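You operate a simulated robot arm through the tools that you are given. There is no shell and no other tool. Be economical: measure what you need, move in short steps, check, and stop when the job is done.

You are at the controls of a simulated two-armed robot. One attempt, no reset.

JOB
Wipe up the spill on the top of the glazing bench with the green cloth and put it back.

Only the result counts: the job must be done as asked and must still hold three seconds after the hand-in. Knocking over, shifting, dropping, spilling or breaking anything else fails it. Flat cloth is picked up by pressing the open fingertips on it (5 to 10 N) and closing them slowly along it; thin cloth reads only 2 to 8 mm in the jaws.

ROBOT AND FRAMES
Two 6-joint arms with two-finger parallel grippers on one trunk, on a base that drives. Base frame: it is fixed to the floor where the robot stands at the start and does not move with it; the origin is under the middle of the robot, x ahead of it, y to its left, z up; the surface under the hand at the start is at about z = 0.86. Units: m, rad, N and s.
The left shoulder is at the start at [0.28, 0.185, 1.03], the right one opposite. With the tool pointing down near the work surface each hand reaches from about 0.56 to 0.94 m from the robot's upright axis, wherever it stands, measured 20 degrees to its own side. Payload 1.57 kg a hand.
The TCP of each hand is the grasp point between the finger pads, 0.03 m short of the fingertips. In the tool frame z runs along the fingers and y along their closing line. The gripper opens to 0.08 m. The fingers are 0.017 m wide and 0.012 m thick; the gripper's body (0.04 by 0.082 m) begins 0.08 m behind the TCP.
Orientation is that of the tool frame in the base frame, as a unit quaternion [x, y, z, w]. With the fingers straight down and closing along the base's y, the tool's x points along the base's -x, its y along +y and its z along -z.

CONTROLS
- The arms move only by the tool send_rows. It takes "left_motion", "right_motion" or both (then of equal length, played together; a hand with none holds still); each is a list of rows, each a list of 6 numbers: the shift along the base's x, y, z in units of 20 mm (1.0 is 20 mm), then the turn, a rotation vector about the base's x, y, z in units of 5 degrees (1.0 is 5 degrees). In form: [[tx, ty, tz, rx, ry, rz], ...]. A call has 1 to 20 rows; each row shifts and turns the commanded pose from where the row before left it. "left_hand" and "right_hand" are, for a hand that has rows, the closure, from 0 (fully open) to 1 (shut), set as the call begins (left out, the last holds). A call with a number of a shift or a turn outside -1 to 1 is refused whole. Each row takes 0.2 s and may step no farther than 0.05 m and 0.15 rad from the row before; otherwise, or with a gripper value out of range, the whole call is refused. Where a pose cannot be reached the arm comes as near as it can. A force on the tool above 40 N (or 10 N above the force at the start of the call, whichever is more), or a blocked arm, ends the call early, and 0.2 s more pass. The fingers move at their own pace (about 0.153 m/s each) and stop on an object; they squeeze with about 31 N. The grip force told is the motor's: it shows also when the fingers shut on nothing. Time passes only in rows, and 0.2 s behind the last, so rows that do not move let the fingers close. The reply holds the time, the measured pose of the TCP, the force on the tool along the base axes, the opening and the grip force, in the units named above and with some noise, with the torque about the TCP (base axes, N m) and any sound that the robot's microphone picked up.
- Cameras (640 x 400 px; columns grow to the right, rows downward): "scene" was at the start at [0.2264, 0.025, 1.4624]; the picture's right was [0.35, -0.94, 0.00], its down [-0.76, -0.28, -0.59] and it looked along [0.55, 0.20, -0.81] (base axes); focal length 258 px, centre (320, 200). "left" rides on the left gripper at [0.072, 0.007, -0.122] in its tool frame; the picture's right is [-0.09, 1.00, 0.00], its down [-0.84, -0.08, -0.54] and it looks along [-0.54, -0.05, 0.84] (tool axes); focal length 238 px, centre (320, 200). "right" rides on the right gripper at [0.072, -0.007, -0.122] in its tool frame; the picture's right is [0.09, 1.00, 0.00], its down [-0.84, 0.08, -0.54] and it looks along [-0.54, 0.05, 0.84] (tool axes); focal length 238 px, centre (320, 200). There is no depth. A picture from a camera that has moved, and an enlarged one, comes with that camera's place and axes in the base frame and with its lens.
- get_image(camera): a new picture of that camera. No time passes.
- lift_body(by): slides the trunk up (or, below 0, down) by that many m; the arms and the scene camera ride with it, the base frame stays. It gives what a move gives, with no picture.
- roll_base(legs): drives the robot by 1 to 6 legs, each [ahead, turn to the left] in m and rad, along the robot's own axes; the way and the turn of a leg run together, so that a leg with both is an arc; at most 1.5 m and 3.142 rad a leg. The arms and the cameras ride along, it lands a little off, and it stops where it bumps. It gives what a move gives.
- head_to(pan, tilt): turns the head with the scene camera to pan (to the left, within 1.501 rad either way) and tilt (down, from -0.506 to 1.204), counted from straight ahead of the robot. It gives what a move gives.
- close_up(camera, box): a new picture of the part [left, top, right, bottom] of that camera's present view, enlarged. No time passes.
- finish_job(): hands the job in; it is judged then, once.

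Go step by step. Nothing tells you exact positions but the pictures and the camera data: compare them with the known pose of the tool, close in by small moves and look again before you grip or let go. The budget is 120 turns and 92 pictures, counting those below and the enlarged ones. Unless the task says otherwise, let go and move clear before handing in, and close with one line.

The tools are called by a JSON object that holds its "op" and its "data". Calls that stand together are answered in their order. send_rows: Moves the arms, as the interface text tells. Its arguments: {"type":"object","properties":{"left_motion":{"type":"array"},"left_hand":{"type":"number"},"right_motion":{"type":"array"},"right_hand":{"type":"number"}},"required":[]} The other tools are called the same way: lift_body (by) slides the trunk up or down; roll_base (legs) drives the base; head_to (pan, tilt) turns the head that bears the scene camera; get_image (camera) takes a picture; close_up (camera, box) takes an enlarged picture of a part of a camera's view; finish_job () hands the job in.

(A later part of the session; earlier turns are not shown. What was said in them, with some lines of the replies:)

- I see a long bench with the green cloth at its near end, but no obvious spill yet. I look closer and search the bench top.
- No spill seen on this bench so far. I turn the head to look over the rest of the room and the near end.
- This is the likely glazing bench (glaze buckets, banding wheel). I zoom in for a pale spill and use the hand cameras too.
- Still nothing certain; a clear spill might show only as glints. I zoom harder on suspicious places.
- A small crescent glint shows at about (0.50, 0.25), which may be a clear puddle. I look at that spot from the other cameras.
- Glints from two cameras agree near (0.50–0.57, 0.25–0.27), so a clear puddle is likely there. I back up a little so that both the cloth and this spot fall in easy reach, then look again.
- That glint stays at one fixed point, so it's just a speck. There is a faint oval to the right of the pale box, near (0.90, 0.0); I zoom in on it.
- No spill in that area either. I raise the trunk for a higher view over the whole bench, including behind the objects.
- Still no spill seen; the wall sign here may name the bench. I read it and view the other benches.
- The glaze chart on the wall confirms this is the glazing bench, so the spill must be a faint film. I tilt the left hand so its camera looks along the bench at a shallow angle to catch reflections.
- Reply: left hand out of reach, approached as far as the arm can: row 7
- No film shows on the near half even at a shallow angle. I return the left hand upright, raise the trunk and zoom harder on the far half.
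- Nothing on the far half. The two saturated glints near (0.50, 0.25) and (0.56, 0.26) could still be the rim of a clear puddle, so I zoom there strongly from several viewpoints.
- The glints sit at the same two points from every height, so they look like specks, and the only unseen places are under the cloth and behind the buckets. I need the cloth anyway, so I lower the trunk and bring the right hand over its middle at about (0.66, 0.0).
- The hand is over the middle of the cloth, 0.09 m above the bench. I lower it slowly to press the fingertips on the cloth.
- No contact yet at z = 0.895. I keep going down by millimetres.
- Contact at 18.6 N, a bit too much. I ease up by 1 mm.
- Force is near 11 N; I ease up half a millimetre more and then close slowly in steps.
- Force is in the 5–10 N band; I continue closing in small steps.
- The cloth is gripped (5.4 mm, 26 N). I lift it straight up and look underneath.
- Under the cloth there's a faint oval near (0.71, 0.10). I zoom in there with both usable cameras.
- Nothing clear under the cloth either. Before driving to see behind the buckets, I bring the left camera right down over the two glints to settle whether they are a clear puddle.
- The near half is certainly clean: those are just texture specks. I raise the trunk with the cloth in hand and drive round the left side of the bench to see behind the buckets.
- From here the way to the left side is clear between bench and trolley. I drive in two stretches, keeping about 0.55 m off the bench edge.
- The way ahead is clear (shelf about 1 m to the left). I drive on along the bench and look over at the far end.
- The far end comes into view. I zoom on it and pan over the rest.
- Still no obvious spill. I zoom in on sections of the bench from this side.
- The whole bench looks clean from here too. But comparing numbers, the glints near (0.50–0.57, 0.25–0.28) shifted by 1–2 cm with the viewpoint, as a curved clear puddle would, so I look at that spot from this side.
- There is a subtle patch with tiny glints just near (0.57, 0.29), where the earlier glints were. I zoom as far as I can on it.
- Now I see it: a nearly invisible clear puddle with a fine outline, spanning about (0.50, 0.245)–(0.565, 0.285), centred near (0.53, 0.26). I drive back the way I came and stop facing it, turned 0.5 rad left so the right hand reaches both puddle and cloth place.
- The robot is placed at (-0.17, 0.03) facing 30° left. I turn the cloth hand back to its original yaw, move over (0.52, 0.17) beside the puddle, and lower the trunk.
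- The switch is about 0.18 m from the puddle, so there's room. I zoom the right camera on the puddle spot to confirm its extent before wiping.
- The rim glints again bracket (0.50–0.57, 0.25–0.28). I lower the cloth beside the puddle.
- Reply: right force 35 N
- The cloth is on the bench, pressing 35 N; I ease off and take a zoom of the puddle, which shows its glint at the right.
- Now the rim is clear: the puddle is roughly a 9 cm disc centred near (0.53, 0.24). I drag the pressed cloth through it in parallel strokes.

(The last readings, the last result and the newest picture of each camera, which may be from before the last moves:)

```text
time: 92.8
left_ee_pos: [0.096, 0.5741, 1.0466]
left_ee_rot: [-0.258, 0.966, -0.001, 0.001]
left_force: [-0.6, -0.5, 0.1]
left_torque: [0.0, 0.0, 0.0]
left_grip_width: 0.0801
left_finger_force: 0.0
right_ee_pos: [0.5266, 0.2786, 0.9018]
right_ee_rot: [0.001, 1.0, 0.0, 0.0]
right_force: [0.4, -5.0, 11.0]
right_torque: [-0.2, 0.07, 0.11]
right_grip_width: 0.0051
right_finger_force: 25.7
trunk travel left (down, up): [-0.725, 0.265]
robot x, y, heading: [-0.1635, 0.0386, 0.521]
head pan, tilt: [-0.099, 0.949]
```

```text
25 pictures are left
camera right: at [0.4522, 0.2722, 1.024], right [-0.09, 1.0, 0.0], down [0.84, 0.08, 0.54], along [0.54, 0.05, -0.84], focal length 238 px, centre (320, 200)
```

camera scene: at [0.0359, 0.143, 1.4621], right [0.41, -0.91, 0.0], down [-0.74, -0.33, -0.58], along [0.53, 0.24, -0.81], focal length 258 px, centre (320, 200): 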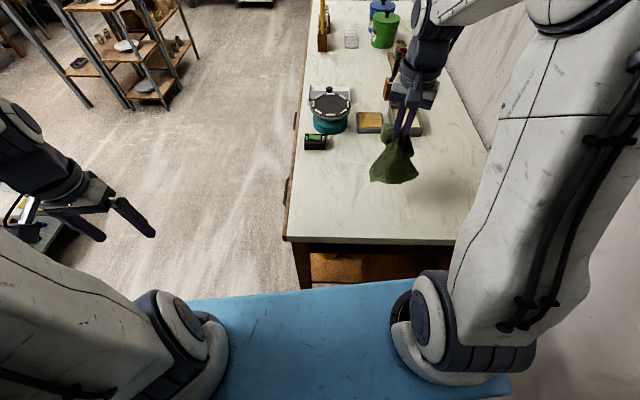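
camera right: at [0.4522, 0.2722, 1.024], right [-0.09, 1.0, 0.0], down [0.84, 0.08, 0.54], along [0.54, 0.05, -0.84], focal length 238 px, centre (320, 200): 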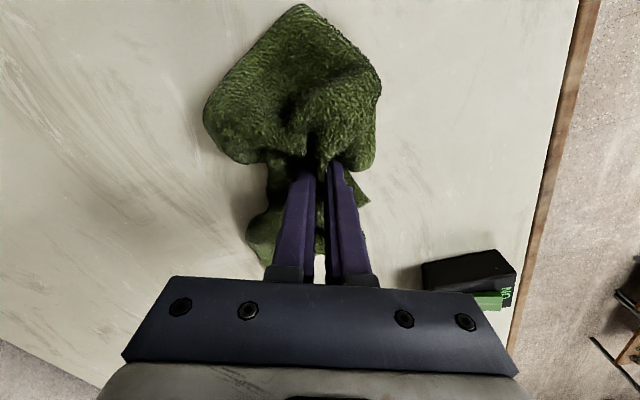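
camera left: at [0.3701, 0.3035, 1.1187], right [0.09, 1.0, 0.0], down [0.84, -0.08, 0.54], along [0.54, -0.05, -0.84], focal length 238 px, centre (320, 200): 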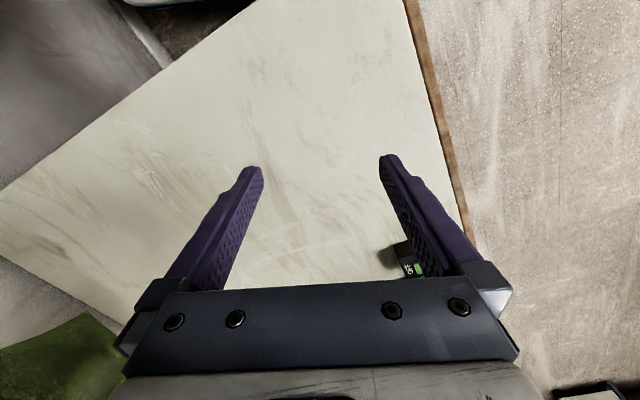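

Dragging works (11 N press, 5 N drag), well clear of the switch. I continue with overlapping strokes on either side.

{"op": "send_rows", "data": {"right_motion": [[0.8, 0, 0, 0, 0, 0], [0.7, 0, 0, 0, 0, 0], [0, -0.8, 0, 0, 0, 0], [0, -0.8, 0, 0, 0, 0], [0, -0.8, 0, 0, 0, 0], [0, -0.8, 0, 0, 0, 0], [0, -0.8, 0, 0, 0, 0], [0, -0.8, 0, 0, 0, 0], [-0.75, 0, 0, 0, 0, 0], [-0.75, 0, 0, 0, 0, 0], [-0.75, 0, 0, 0, 0, 0], [-0.75, 0, 0, 0, 0, 0], [0, 0.8, 0, 0, 0, 0], [0, 0.8, 0, 0, 0, 0], [0, 0.8, 0, 0, 0, 0], [0, 0.8, 0, 0, 0, 0], [0, 0.8, 0, 0, 0, 0], [0, 0.8, 0, 0, 0, 0], [0, 0, 0, 0, 0, 0]]}}

{"op": "send_rows", "data": {"right_motion": [[-0.8, -0.2, 0, 0, 0, 0], [0, -0.8, 0, 0, 0, 0], [0, -0.8, 0, 0, 0, 0], [0, -0.8, 0, 0, 0, 0], [0, -0.8, 0, 0, 0, 0], [0, -0.8, 0, 0, 0, 0], [0.8, 0, 0, 0, 0, 0], [0.8, 0.8, 0, 0, 0, 0], [0.8, 0.8, 0, 0, 0, 0], [0.8, 0.8, 0, 0, 0, 0], [0.8, 0.8, 0, 0, 0, 0], [0.8, 0.6, 0, 0, 0, 0], [0, -0.8, 0, 0, 0, 0], [0, -0.8, 0, 0, 0, 0], [0, -0.8, 0, 0, 0, 0], [0, -0.8, 0, 0, 0, 0], [-0.8, 0, 0, 0, 0, 0], [-0.8, 0, 0, 0, 0, 0], [-0.8, 0, 0, 0, 0, 0], [0, 0, 0, 0, 0, 0]]}}

{"op": "get_image", "data": {"camera": "right"}}

```text
time: 96.8
left_ee_pos: [0.0982, 0.575, 1.045]
left_ee_rot: [-0.258, 0.966, -0.001, -0.001]
left_force: [-0.5, -0.1, -0.4]
left_torque: [-0.01, 0.0, -0.02]
left_grip_width: 0.08
left_finger_force: 0.0
right_ee_pos: [0.4943, 0.2787, 0.9023]
right_ee_rot: [-0.001, 1.0, 0.0, 0.001]
right_force: [0.0, -3.4, 7.9]
right_torque: [-0.17, 0.04, 0.06]
right_grip_width: 0.005
right_finger_force: 25.1
trunk travel left (down, up): [-0.725, 0.265]
robot x, y, heading: [-0.1633, 0.0367, 0.527]
head pan, tilt: [-0.099, 0.949]
```

```text
time: 101.0
left_ee_pos: [0.0985, 0.574, 1.0468]
left_ee_rot: [-0.257, 0.966, 0.0, 0.0]
left_force: [-0.6, -0.5, -0.1]
left_torque: [-0.01, 0.02, 0.01]
left_grip_width: 0.08
left_finger_force: 0.2
right_ee_pos: [0.527, 0.2061, 0.9026]
right_ee_rot: [0.0, 1.0, 0.0, -0.001]
right_force: [2.8, -1.0, 9.7]
right_torque: [-0.15, -0.08, 0.09]
right_grip_width: 0.0049
right_finger_force: 25.4
trunk travel left (down, up): [-0.725, 0.265]
robot x, y, heading: [-0.1675, 0.0325, 0.521]
head pan, tilt: [-0.099, 0.949]
```

```text
24 pictures are left
camera right: at [0.4535, 0.1999, 1.0242], right [-0.09, 1.0, 0.0], down [0.84, 0.08, 0.54], along [0.54, 0.05, -0.84], focal length 238 px, centre (320, 200)
```

right: 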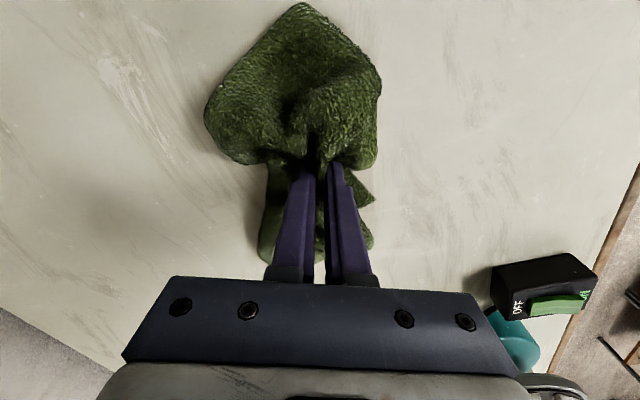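

I drag the cloth back to where I viewed the puddle before and compare the same view for rim and glints.

{"op": "send_rows", "data": {"right_motion": [[0, -0.8, 0, 0, 0, 0], [0, -0.8, 0, 0, 0, 0], [0, -0.95, 0, 0, 0, 0], [0, 0, 0, 0, 0, 0]]}}

{"op": "close_up", "data": {"camera": "right", "box": [370, 110, 530, 210]}}

{"op": "close_up", "data": {"camera": "right", "box": [400, 170, 500, 232]}}

```text
time: 102.0
left_ee_pos: [0.0976, 0.5751, 1.0453]
left_ee_rot: [-0.258, 0.966, 0.0, 0.001]
left_force: [1.1, 0.1, 0.1]
left_torque: [-0.01, 0.03, 0.03]
left_grip_width: 0.08
left_finger_force: 0.1
right_ee_pos: [0.526, 0.1565, 0.9025]
right_ee_rot: [0.0, 1.0, 0.0, -0.001]
right_force: [-1.3, 3.8, 9.6]
right_torque: [0.0, 0.04, 0.02]
right_grip_width: 0.0051
right_finger_force: 25.4
trunk travel left (down, up): [-0.725, 0.265]
robot x, y, heading: [-0.1673, 0.034, 0.517]
head pan, tilt: [-0.099, 0.949]
```

```text
4.00 times, centred on (450, 160) of right
camera zoom: at [0.4537, 0.1491, 1.024], right [-0.09, 1.0, 0.0], down [0.84, 0.08, 0.54], along [0.54, 0.05, -0.84], focal length 953 px, centre (-200, 360)
```

zoom: 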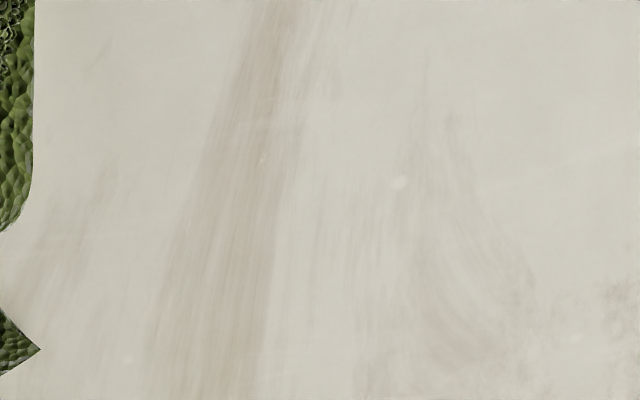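

```text
6.40 times, centred on (450, 201) of right
camera zoom: at [0.4537, 0.1491, 1.024], right [-0.09, 1.0, 0.0], down [0.84, 0.08, 0.54], along [0.54, 0.05, -0.84], focal length 1525 px, centre (-512, 194)
```

zoom: 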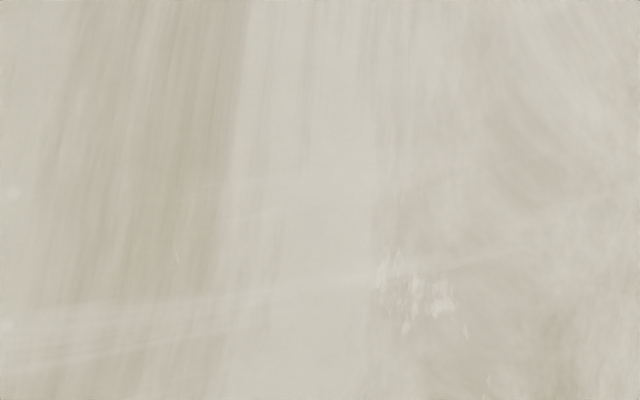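

Nearly all rim and glints are gone, but two tiny remnants may remain near (0.51, 0.24) and (0.56, 0.25). I wipe another dense pass with slightly more pressure.

{"op": "send_rows", "data": {"right_motion": [[0.5, 0, -0.05, 0, 0, 0], [0, 0.8, 0, 0, 0, 0], [0, 0.8, 0, 0, 0, 0], [0, 0.8, 0, 0, 0, 0], [0, 0.8, 0, 0, 0, 0], [0, 0.8, 0, 0, 0, 0], [0, 0.8, 0, 0, 0, 0], [0, 0.8, 0, 0, 0, 0], [0.9, 0, 0, 0, 0, 0], [0, -0.8, 0, 0, 0, 0], [0, -0.8, 0, 0, 0, 0], [0, -0.8, 0, 0, 0, 0], [0, -0.8, 0, 0, 0, 0], [0, -0.8, 0, 0, 0, 0], [0, -0.8, 0, 0, 0, 0], [-0.9, 0, 0, 0, 0, 0], [-0.9, 0, 0, 0, 0, 0], [0, 0, 0, 0, 0, 0]]}}

{"op": "send_rows", "data": {"right_motion": [[0, 0.8, 0, 0, 0, 0], [0, 0.8, 0, 0, 0, 0], [0, 0.8, 0, 0, 0, 0], [0, 0.8, 0, 0, 0, 0], [0, 0.8, 0, 0, 0, 0], [0, 0.8, 0, 0, 0, 0], [-0.8, 0, 0, 0, 0, 0], [0, -0.8, 0, 0, 0, 0], [0, -0.8, 0, 0, 0, 0], [0, -0.8, 0, 0, 0, 0], [0, -0.8, 0, 0, 0, 0], [0, -0.8, 0, 0, 0, 0], [0, -0.8, 0, 0, 0, 0], [-0.6, 0, 0, 0, 0, 0], [0, 0.8, 0, 0, 0, 0], [0, 0.8, 0, 0, 0, 0], [0, 0.8, 0, 0, 0, 0], [0, 0.8, 0, 0, 0, 0], [0, 0.8, 0, 0, 0, 0], [0, 0, 0, 0, 0, 0]]}}

{"op": "send_rows", "data": {"right_motion": [[0.8, 0, 0, 0, 0, 0], [0.8, 0, 0, 0, 0, 0], [0.8, 0, 0, 0, 0, 0], [0.8, 0, 0, 0, 0, 0], [0.6, 0, 0, 0, 0, 0], [0, -0.8, 0, 0, 0, 0], [0, -0.8, 0, 0, 0, 0], [-0.8, 0, 0, 0, 0, 0], [-0.8, 0, 0, 0, 0, 0], [-0.8, 0, 0, 0, 0, 0], [-0.8, 0, 0, 0, 0, 0], [-0.6, -0.8, 0, 0, 0, 0], [0, -0.8, 0, 0, 0, 0], [0.8, 0, 0, 0, 0, 0], [0.8, 0, 0, 0, 0, 0], [0.4, -0.6, 0, 0, 0, 0], [0, -0.8, 0, 0, 0, 0], [0, 0, 0, 0, 0, 0]]}}

{"op": "close_up", "data": {"camera": "right", "box": [340, 90, 540, 215]}}

```text
time: 105.8
left_ee_pos: [0.0972, 0.575, 1.0455]
left_ee_rot: [-0.258, 0.966, 0.0, 0.0]
left_force: [0.1, -0.4, -0.5]
left_torque: [-0.03, 0.02, -0.03]
left_grip_width: 0.0798
left_finger_force: 0.0
right_ee_pos: [0.5195, 0.1714, 0.9013]
right_ee_rot: [0.0, 1.0, -0.001, 0.0]
right_force: [4.1, -1.5, 14.1]
right_torque: [-0.2, -0.1, 0.12]
right_grip_width: 0.0054
right_finger_force: 24.8
trunk travel left (down, up): [-0.725, 0.265]
robot x, y, heading: [-0.1659, 0.0365, 0.521]
head pan, tilt: [-0.099, 0.949]
```

```text
time: 110.0
left_ee_pos: [0.0973, 0.5748, 1.0457]
left_ee_rot: [-0.258, 0.966, -0.001, 0.0]
left_force: [0.0, 0.4, -0.2]
left_torque: [-0.02, 0.02, -0.01]
left_grip_width: 0.0801
left_finger_force: 0.1
right_ee_pos: [0.4907, 0.2514, 0.9009]
right_ee_rot: [0.0, 1.0, 0.0, 0.0]
right_force: [0.0, -5.2, 11.3]
right_torque: [-0.27, 0.08, 0.08]
right_grip_width: 0.0051
right_finger_force: 25.3
trunk travel left (down, up): [-0.725, 0.265]
robot x, y, heading: [-0.1683, 0.035, 0.516]
head pan, tilt: [-0.099, 0.949]
```

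```text
time: 113.8
left_ee_pos: [0.0974, 0.5763, 1.0458]
left_ee_rot: [-0.258, 0.966, -0.001, 0.0]
left_force: [0.9, 0.1, 0.6]
left_torque: [-0.03, 0.05, 0.01]
left_grip_width: 0.08
left_finger_force: 0.1
right_ee_pos: [0.5305, 0.16, 0.9012]
right_ee_rot: [0.0, 1.0, 0.0, 0.001]
right_force: [2.0, 2.9, 13.1]
right_torque: [-0.04, -0.01, 0.05]
right_grip_width: 0.0051
right_finger_force: 25.2
trunk travel left (down, up): [-0.725, 0.265]
robot x, y, heading: [-0.1672, 0.0323, 0.521]
head pan, tilt: [-0.099, 0.949]
```

```text
3.20 times, centred on (440, 152) of right
camera zoom: at [0.4581, 0.1533, 1.0232], right [-0.09, 1.0, 0.0], down [0.84, 0.08, 0.54], along [0.54, 0.05, -0.84], focal length 763 px, centre (-64, 352)
```

zoom: 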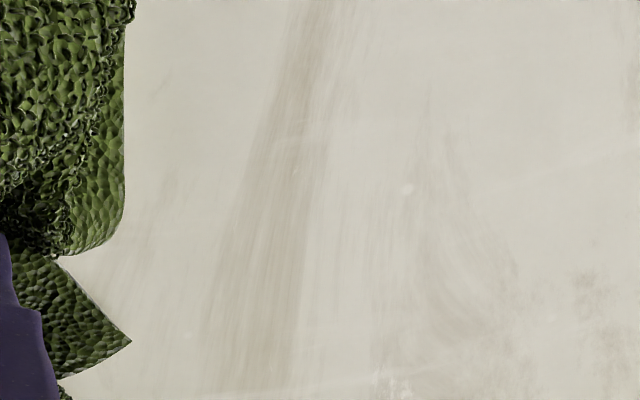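

It looks clean from here. I lift the cloth straight up and check the whole area, including the part it covered.

{"op": "send_rows", "data": {"right_motion": [[0, 0, 1, 0, 0, 0], [0, 0, 1, 0, 0, 0], [0, 0, 1, 0, 0, 0], [0, 0, 1, 0, 0, 0], [0, 0, 1, 0, 0, 0], [0, -0.5, 1, 0, 0, 0], [0, -0.8, 1, 0, 0, 0], [0, -0.8, 1, 0, 0, 0], [0.5, -0.8, 1, 0, 0, 0], [0.5, -0.8, 0.3, 0, 0, 0]]}}

{"op": "close_up", "data": {"camera": "right", "box": [340, 60, 500, 160]}}

{"op": "close_up", "data": {"camera": "scene", "box": [310, 150, 410, 212]}}

```text
time: 116.0
left_ee_pos: [0.0966, 0.5759, 1.0447]
left_ee_rot: [-0.258, 0.966, -0.001, 0.0]
left_force: [0.2, -0.1, 0.3]
left_torque: [-0.04, -0.01, 0.0]
left_grip_width: 0.0802
left_finger_force: 0.0
right_ee_pos: [0.5502, 0.0858, 1.0869]
right_ee_rot: [0.0, 1.0, 0.0, 0.0]
right_force: [0.2, 0.2, -0.8]
right_torque: [-0.01, 0.0, 0.06]
right_grip_width: 0.005
right_finger_force: 25.6
trunk travel left (down, up): [-0.725, 0.265]
robot x, y, heading: [-0.1692, 0.034, 0.528]
head pan, tilt: [-0.099, 0.949]
```

```text
4.00 times, centred on (420, 110) of right
camera zoom: at [0.4777, 0.0801, 1.2091], right [-0.09, 1.0, 0.0], down [0.84, 0.08, 0.54], along [0.54, 0.05, -0.84], focal length 953 px, centre (-80, 560)
```

zoom: 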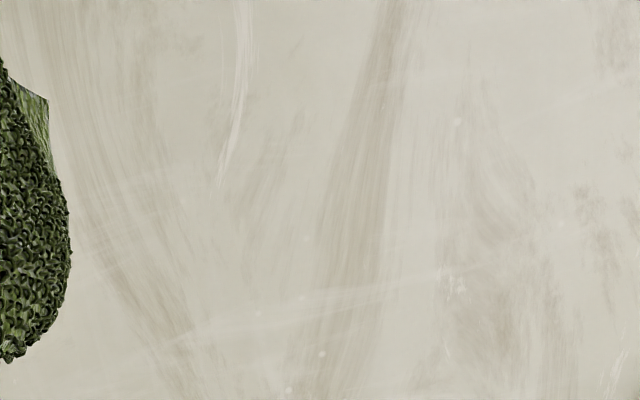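

```text
6.40 times, centred on (360, 181) of scene
camera zoom: at [0.0359, 0.143, 1.4621], right [0.41, -0.91, 0.0], down [-0.74, -0.33, -0.58], along [0.53, 0.24, -0.81], focal length 1652 px, centre (64, 322)
```

zoom: 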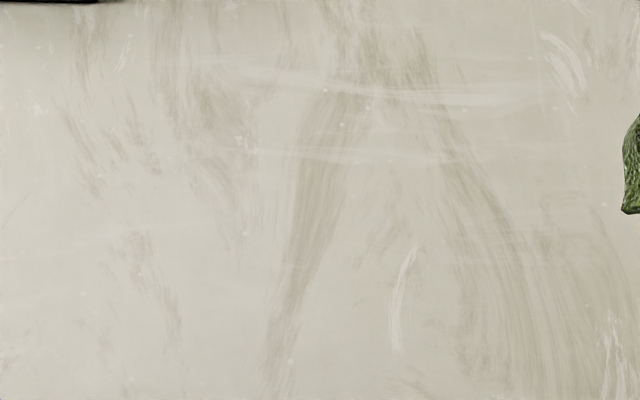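

The glints and rim are gone, so the puddle is wiped. I carry the cloth back over its place at (0.668, 0.001) and lower it.

{"op": "send_rows", "data": {"right_motion": [[0.9, -0.7, 0, 0, 0, 0], [0.9, -0.7, 0, 0, 0, 0], [0.9, -0.7, 0, 0, 0, 0], [0.9, -0.7, 0, 0, 0, 0], [0.9, -0.7, 0, 0, 0, 0], [0.9, -0.7, 0, 0, 0, 0], [0.5, -0.05, -0.5, 0, 0, 0], [0, 0, -1, 0, 0, 0], [0, 0, -1, 0, 0, 0], [0, 0, -1, 0, 0, 0], [0, 0, -1, 0, 0, 0], [0, 0, -1, 0, 0, 0], [0, 0, -1, 0, 0, 0], [0, 0, -1, 0, 0, 0], [0, 0, -0.7, 0, 0, 0], [0, 0, -0.5, 0, 0, 0], [0, 0, -0.3, 0, 0, 0], [0, 0, -0.2, 0, 0, 0], [0, 0, 0, 0, 0, 0]]}}

{"op": "get_image", "data": {"camera": "right"}}

```text
time: 120.0
left_ee_pos: [0.0977, 0.575, 1.0452]
left_ee_rot: [-0.258, 0.966, -0.002, 0.0]
left_force: [0.5, 0.7, 0.2]
left_torque: [0.01, 0.02, 0.01]
left_grip_width: 0.0803
left_finger_force: 0.0
right_ee_pos: [0.6678, 0.0016, 0.9028]
right_ee_rot: [0.001, 1.0, 0.0, -0.001]
right_force: [-0.9, -0.6, 4.7]
right_torque: [-0.04, 0.07, 0.06]
right_grip_width: 0.0051
right_finger_force: 25.3
trunk travel left (down, up): [-0.725, 0.265]
robot x, y, heading: [-0.1679, 0.0363, 0.525]
head pan, tilt: [-0.099, 0.949]
```

```text
18 pictures are left
camera right: at [0.5961, -0.0052, 1.0254], right [-0.09, 1.0, 0.0], down [0.84, 0.08, 0.54], along [0.54, 0.05, -0.84], focal length 238 px, centre (320, 200)
```

right: 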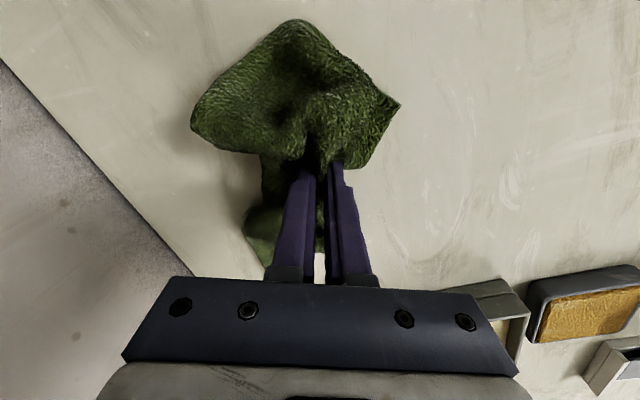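

The cloth rests back at its place with 5 N contact. I open the fingers and rise clear.

{"op": "send_rows", "data": {"right_motion": [[0, 0, 0, 0, 0, 0], [0, 0, 0, 0, 0, 0], [0, 0, 0, 0, 0, 0], [0, 0, 0.3, 0, 0, 0], [0, 0, 0.5, 0, 0, 0], [0, 0, 1, 0, 0, 0], [0, 0, 1, 0, 0, 0], [0, 0, 1, 0, 0, 0], [0, 0, 1, 0, 0, 0], [0, 0, 1, 0, 0, 0], [0, 0, 1, 0, 0, 0], [0, 0, 1, 0, 0, 0], [0, 0, 1, 0, 0, 0]], "right_hand": 0}}

{"op": "get_image", "data": {"camera": "right"}}

{"op": "get_image", "data": {"camera": "scene"}}

```text
time: 122.8
left_ee_pos: [0.0972, 0.5759, 1.0449]
left_ee_rot: [-0.258, 0.966, -0.001, 0.001]
left_force: [0.6, -0.2, -0.9]
left_torque: [-0.01, 0.04, -0.03]
left_grip_width: 0.0803
left_finger_force: 0.0
right_ee_pos: [0.6679, 0.0006, 1.0788]
right_ee_rot: [0.0, 1.0, 0.0, 0.0]
right_force: [0.7, 0.2, -0.1]
right_torque: [-0.02, -0.03, 0.0]
right_grip_width: 0.0799
right_finger_force: 0.0
trunk travel left (down, up): [-0.725, 0.265]
robot x, y, heading: [-0.1698, 0.0363, 0.522]
head pan, tilt: [-0.099, 0.949]
```

```text
17 pictures are left
camera right: at [0.5959, -0.0056, 1.2012], right [-0.09, 1.0, 0.0], down [0.84, 0.08, 0.54], along [0.54, 0.05, -0.84], focal length 238 px, centre (320, 200)
```

right: 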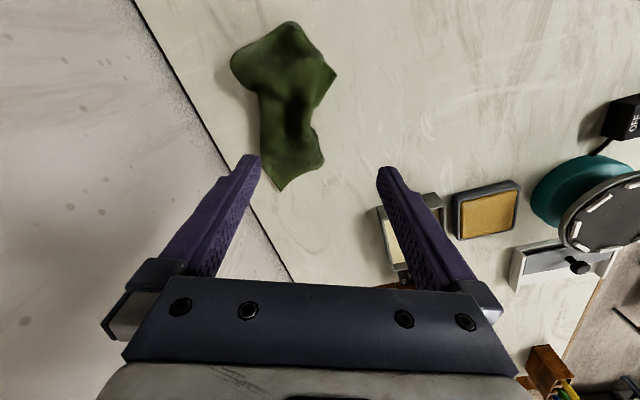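

```text
16 pictures are left
camera scene: at [0.0361, 0.143, 1.462], right [0.41, -0.91, 0.0], down [-0.74, -0.33, -0.58], along [0.53, 0.24, -0.81], focal length 258 px, centre (320, 200)
```

scene: 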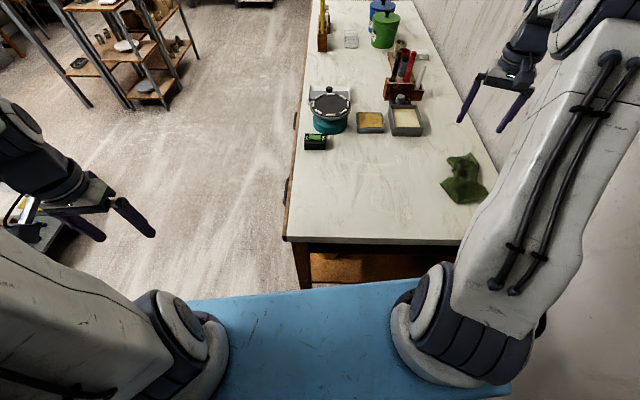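

The cloth lies bunched within its old footprint, but its middle is about 4 cm toward the wall. I press it gently with shut fingertips and slide it 4 cm in +y to centre it.

{"op": "send_rows", "data": {"right_motion": [[0, -0.8, -0.5, 0, 0, 0], [0, -0.8, -1, 0, 0, 0], [0, -0.6, -1, 0, 0, 0], [0, 0, -1, 0, 0, 0], [0, 0, -1, 0, 0, 0], [0, 0, -1, 0, 0, 0], [0, 0, -1, 0, 0, 0], [0, 0, -0.7, 0, 0, 0], [0, 0, -0.4, 0, 0, 0], [0, 0, -0.2, 0, 0, 0], [0, 0, -0.2, 0, 0, 0], [0, 0, -0.2, 0, 0, 0], [0, 0, 0, 0, 0, 0]], "right_hand": 0.7}}

```text
time: 125.6
left_ee_pos: [0.0988, 0.5745, 1.0455]
left_ee_rot: [-0.258, 0.966, -0.001, 0.0]
left_force: [0.5, -0.8, 0.3]
left_torque: [-0.02, -0.01, -0.04]
left_grip_width: 0.0801
left_finger_force: 0.1
right_ee_pos: [0.6671, -0.0434, 0.9141]
right_ee_rot: [0.0, 1.0, 0.0, 0.0]
right_force: [-0.4, -0.2, -0.3]
right_torque: [-0.03, 0.04, 0.03]
right_grip_width: 0.024
right_finger_force: 0.0
trunk travel left (down, up): [-0.725, 0.265]
robot x, y, heading: [-0.1668, 0.0345, 0.521]
head pan, tilt: [-0.099, 0.949]
```

{"op": "send_rows", "data": {"right_motion": [[0, 0, -0.2, 0, 0, 0], [0, 0, -0.2, 0, 0, 0], [0, 0, -0.15, 0, 0, 0], [0, 0, -0.1, 0, 0, 0], [0, 0, 0, 0, 0, 0]]}}

```text
time: 126.8
left_ee_pos: [0.0985, 0.5741, 1.0457]
left_ee_rot: [-0.258, 0.966, 0.0, 0.0]
left_force: [-0.4, 0.4, 0.3]
left_torque: [0.02, 0.01, 0.02]
left_grip_width: 0.0798
left_finger_force: 0.1
right_ee_pos: [0.6682, -0.042, 0.9015]
right_ee_rot: [0.0, 1.0, 0.0, 0.001]
right_force: [-1.4, -0.4, 8.4]
right_torque: [-0.08, 0.1, -0.01]
right_grip_width: 0.0241
right_finger_force: 0.0
trunk travel left (down, up): [-0.725, 0.265]
robot x, y, heading: [-0.1661, 0.0314, 0.525]
head pan, tilt: [-0.099, 0.949]
```

The fingertips press the cloth at 8 N. I slide it +y by 4 cm and rise.

{"op": "send_rows", "data": {"right_motion": [[0, 0.5, 0, 0, 0, 0], [0, 0.5, 0, 0, 0, 0], [0, 0.5, 0, 0, 0, 0], [0, 0.5, 0, 0, 0, 0], [0, 0.2, 0, 0, 0, 0], [0, 0, 0, 0, 0, 0], [0, 0, 0.5, 0, 0, 0], [0, 0, 1, 0, 0, 0], [0, 0, 1, 0, 0, 0], [0, 0, 1, 0, 0, 0], [0, 0, 1, 0, 0, 0], [0, 0, 1, 0, 0, 0], [0, 0, 1, 0, 0, 0], [0, 0, 1, 0, 0, 0], [0, 0, 1, 0, 0, 0]]}}

{"op": "get_image", "data": {"camera": "right"}}

```text
time: 130.0
left_ee_pos: [0.097, 0.5747, 1.0462]
left_ee_rot: [-0.258, 0.966, -0.001, 0.0]
left_force: [0.0, 0.0, 0.1]
left_torque: [0.0, -0.02, -0.01]
left_grip_width: 0.0798
left_finger_force: 0.0
right_ee_pos: [0.6677, 0.0006, 1.0723]
right_ee_rot: [0.001, 1.0, 0.0, 0.0]
right_force: [0.1, 0.1, -0.7]
right_torque: [-0.01, -0.02, 0.0]
right_grip_width: 0.0239
right_finger_force: 0.1
trunk travel left (down, up): [-0.725, 0.265]
robot x, y, heading: [-0.1655, 0.0374, 0.525]
head pan, tilt: [-0.099, 0.949]
```

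```text
15 pictures are left
camera right: at [0.5961, -0.005, 1.1939], right [-0.09, 1.0, 0.0], down [0.84, 0.08, 0.54], along [0.54, 0.05, -0.84], focal length 238 px, centre (320, 200)
```

right: 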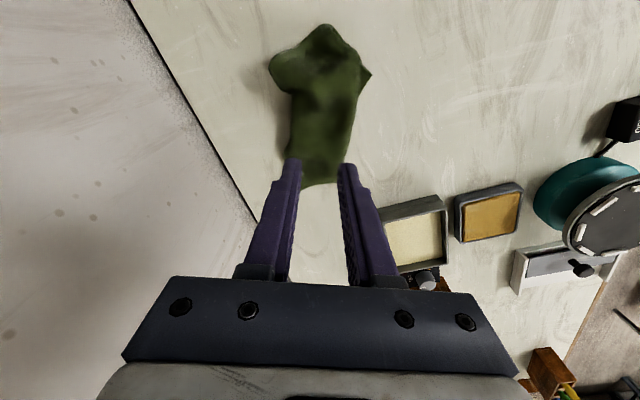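

The cloth is now centred on its place. One last look at the puddle area from the viewpoint that first showed the glints.

{"op": "close_up", "data": {"camera": "right", "box": [400, 0, 640, 150]}}

{"op": "close_up", "data": {"camera": "scene", "box": [290, 100, 490, 225]}}

```text
2.67 times, centred on (520, 75) of right
camera zoom: at [0.5961, -0.005, 1.1939], right [-0.09, 1.0, 0.0], down [0.84, 0.08, 0.54], along [0.54, 0.05, -0.84], focal length 636 px, centre (-213, 533)
```

zoom: 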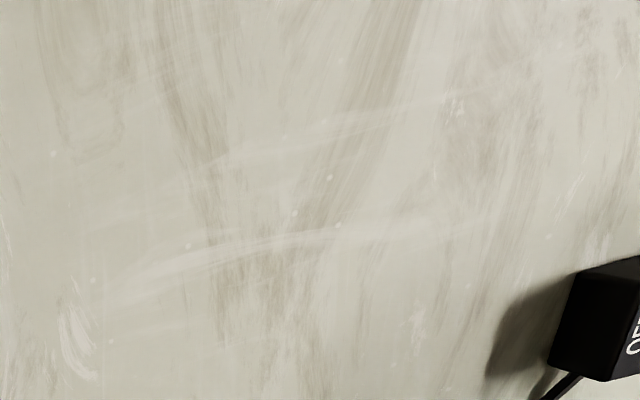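

```text
3.20 times, centred on (390, 162) of scene
camera zoom: at [0.036, 0.1429, 1.462], right [0.41, -0.91, 0.0], down [-0.74, -0.33, -0.58], along [0.53, 0.24, -0.81], focal length 826 px, centre (96, 320)
```

zoom: 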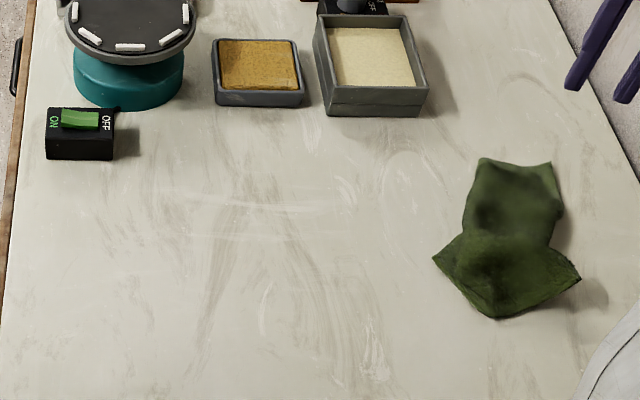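

The glints are gone, nothing else has moved, and the cloth is back in its place with both hands clear. I hand in.

{"op": "finish_job", "data": {}}

```text
The job is handed in.
```

I wiped up the clear puddle near (0.53, 0.25) on the glazing bench and put the green cloth back on its spot. The cloth is bunched rather than spread flat, and I saw nothing else moved.
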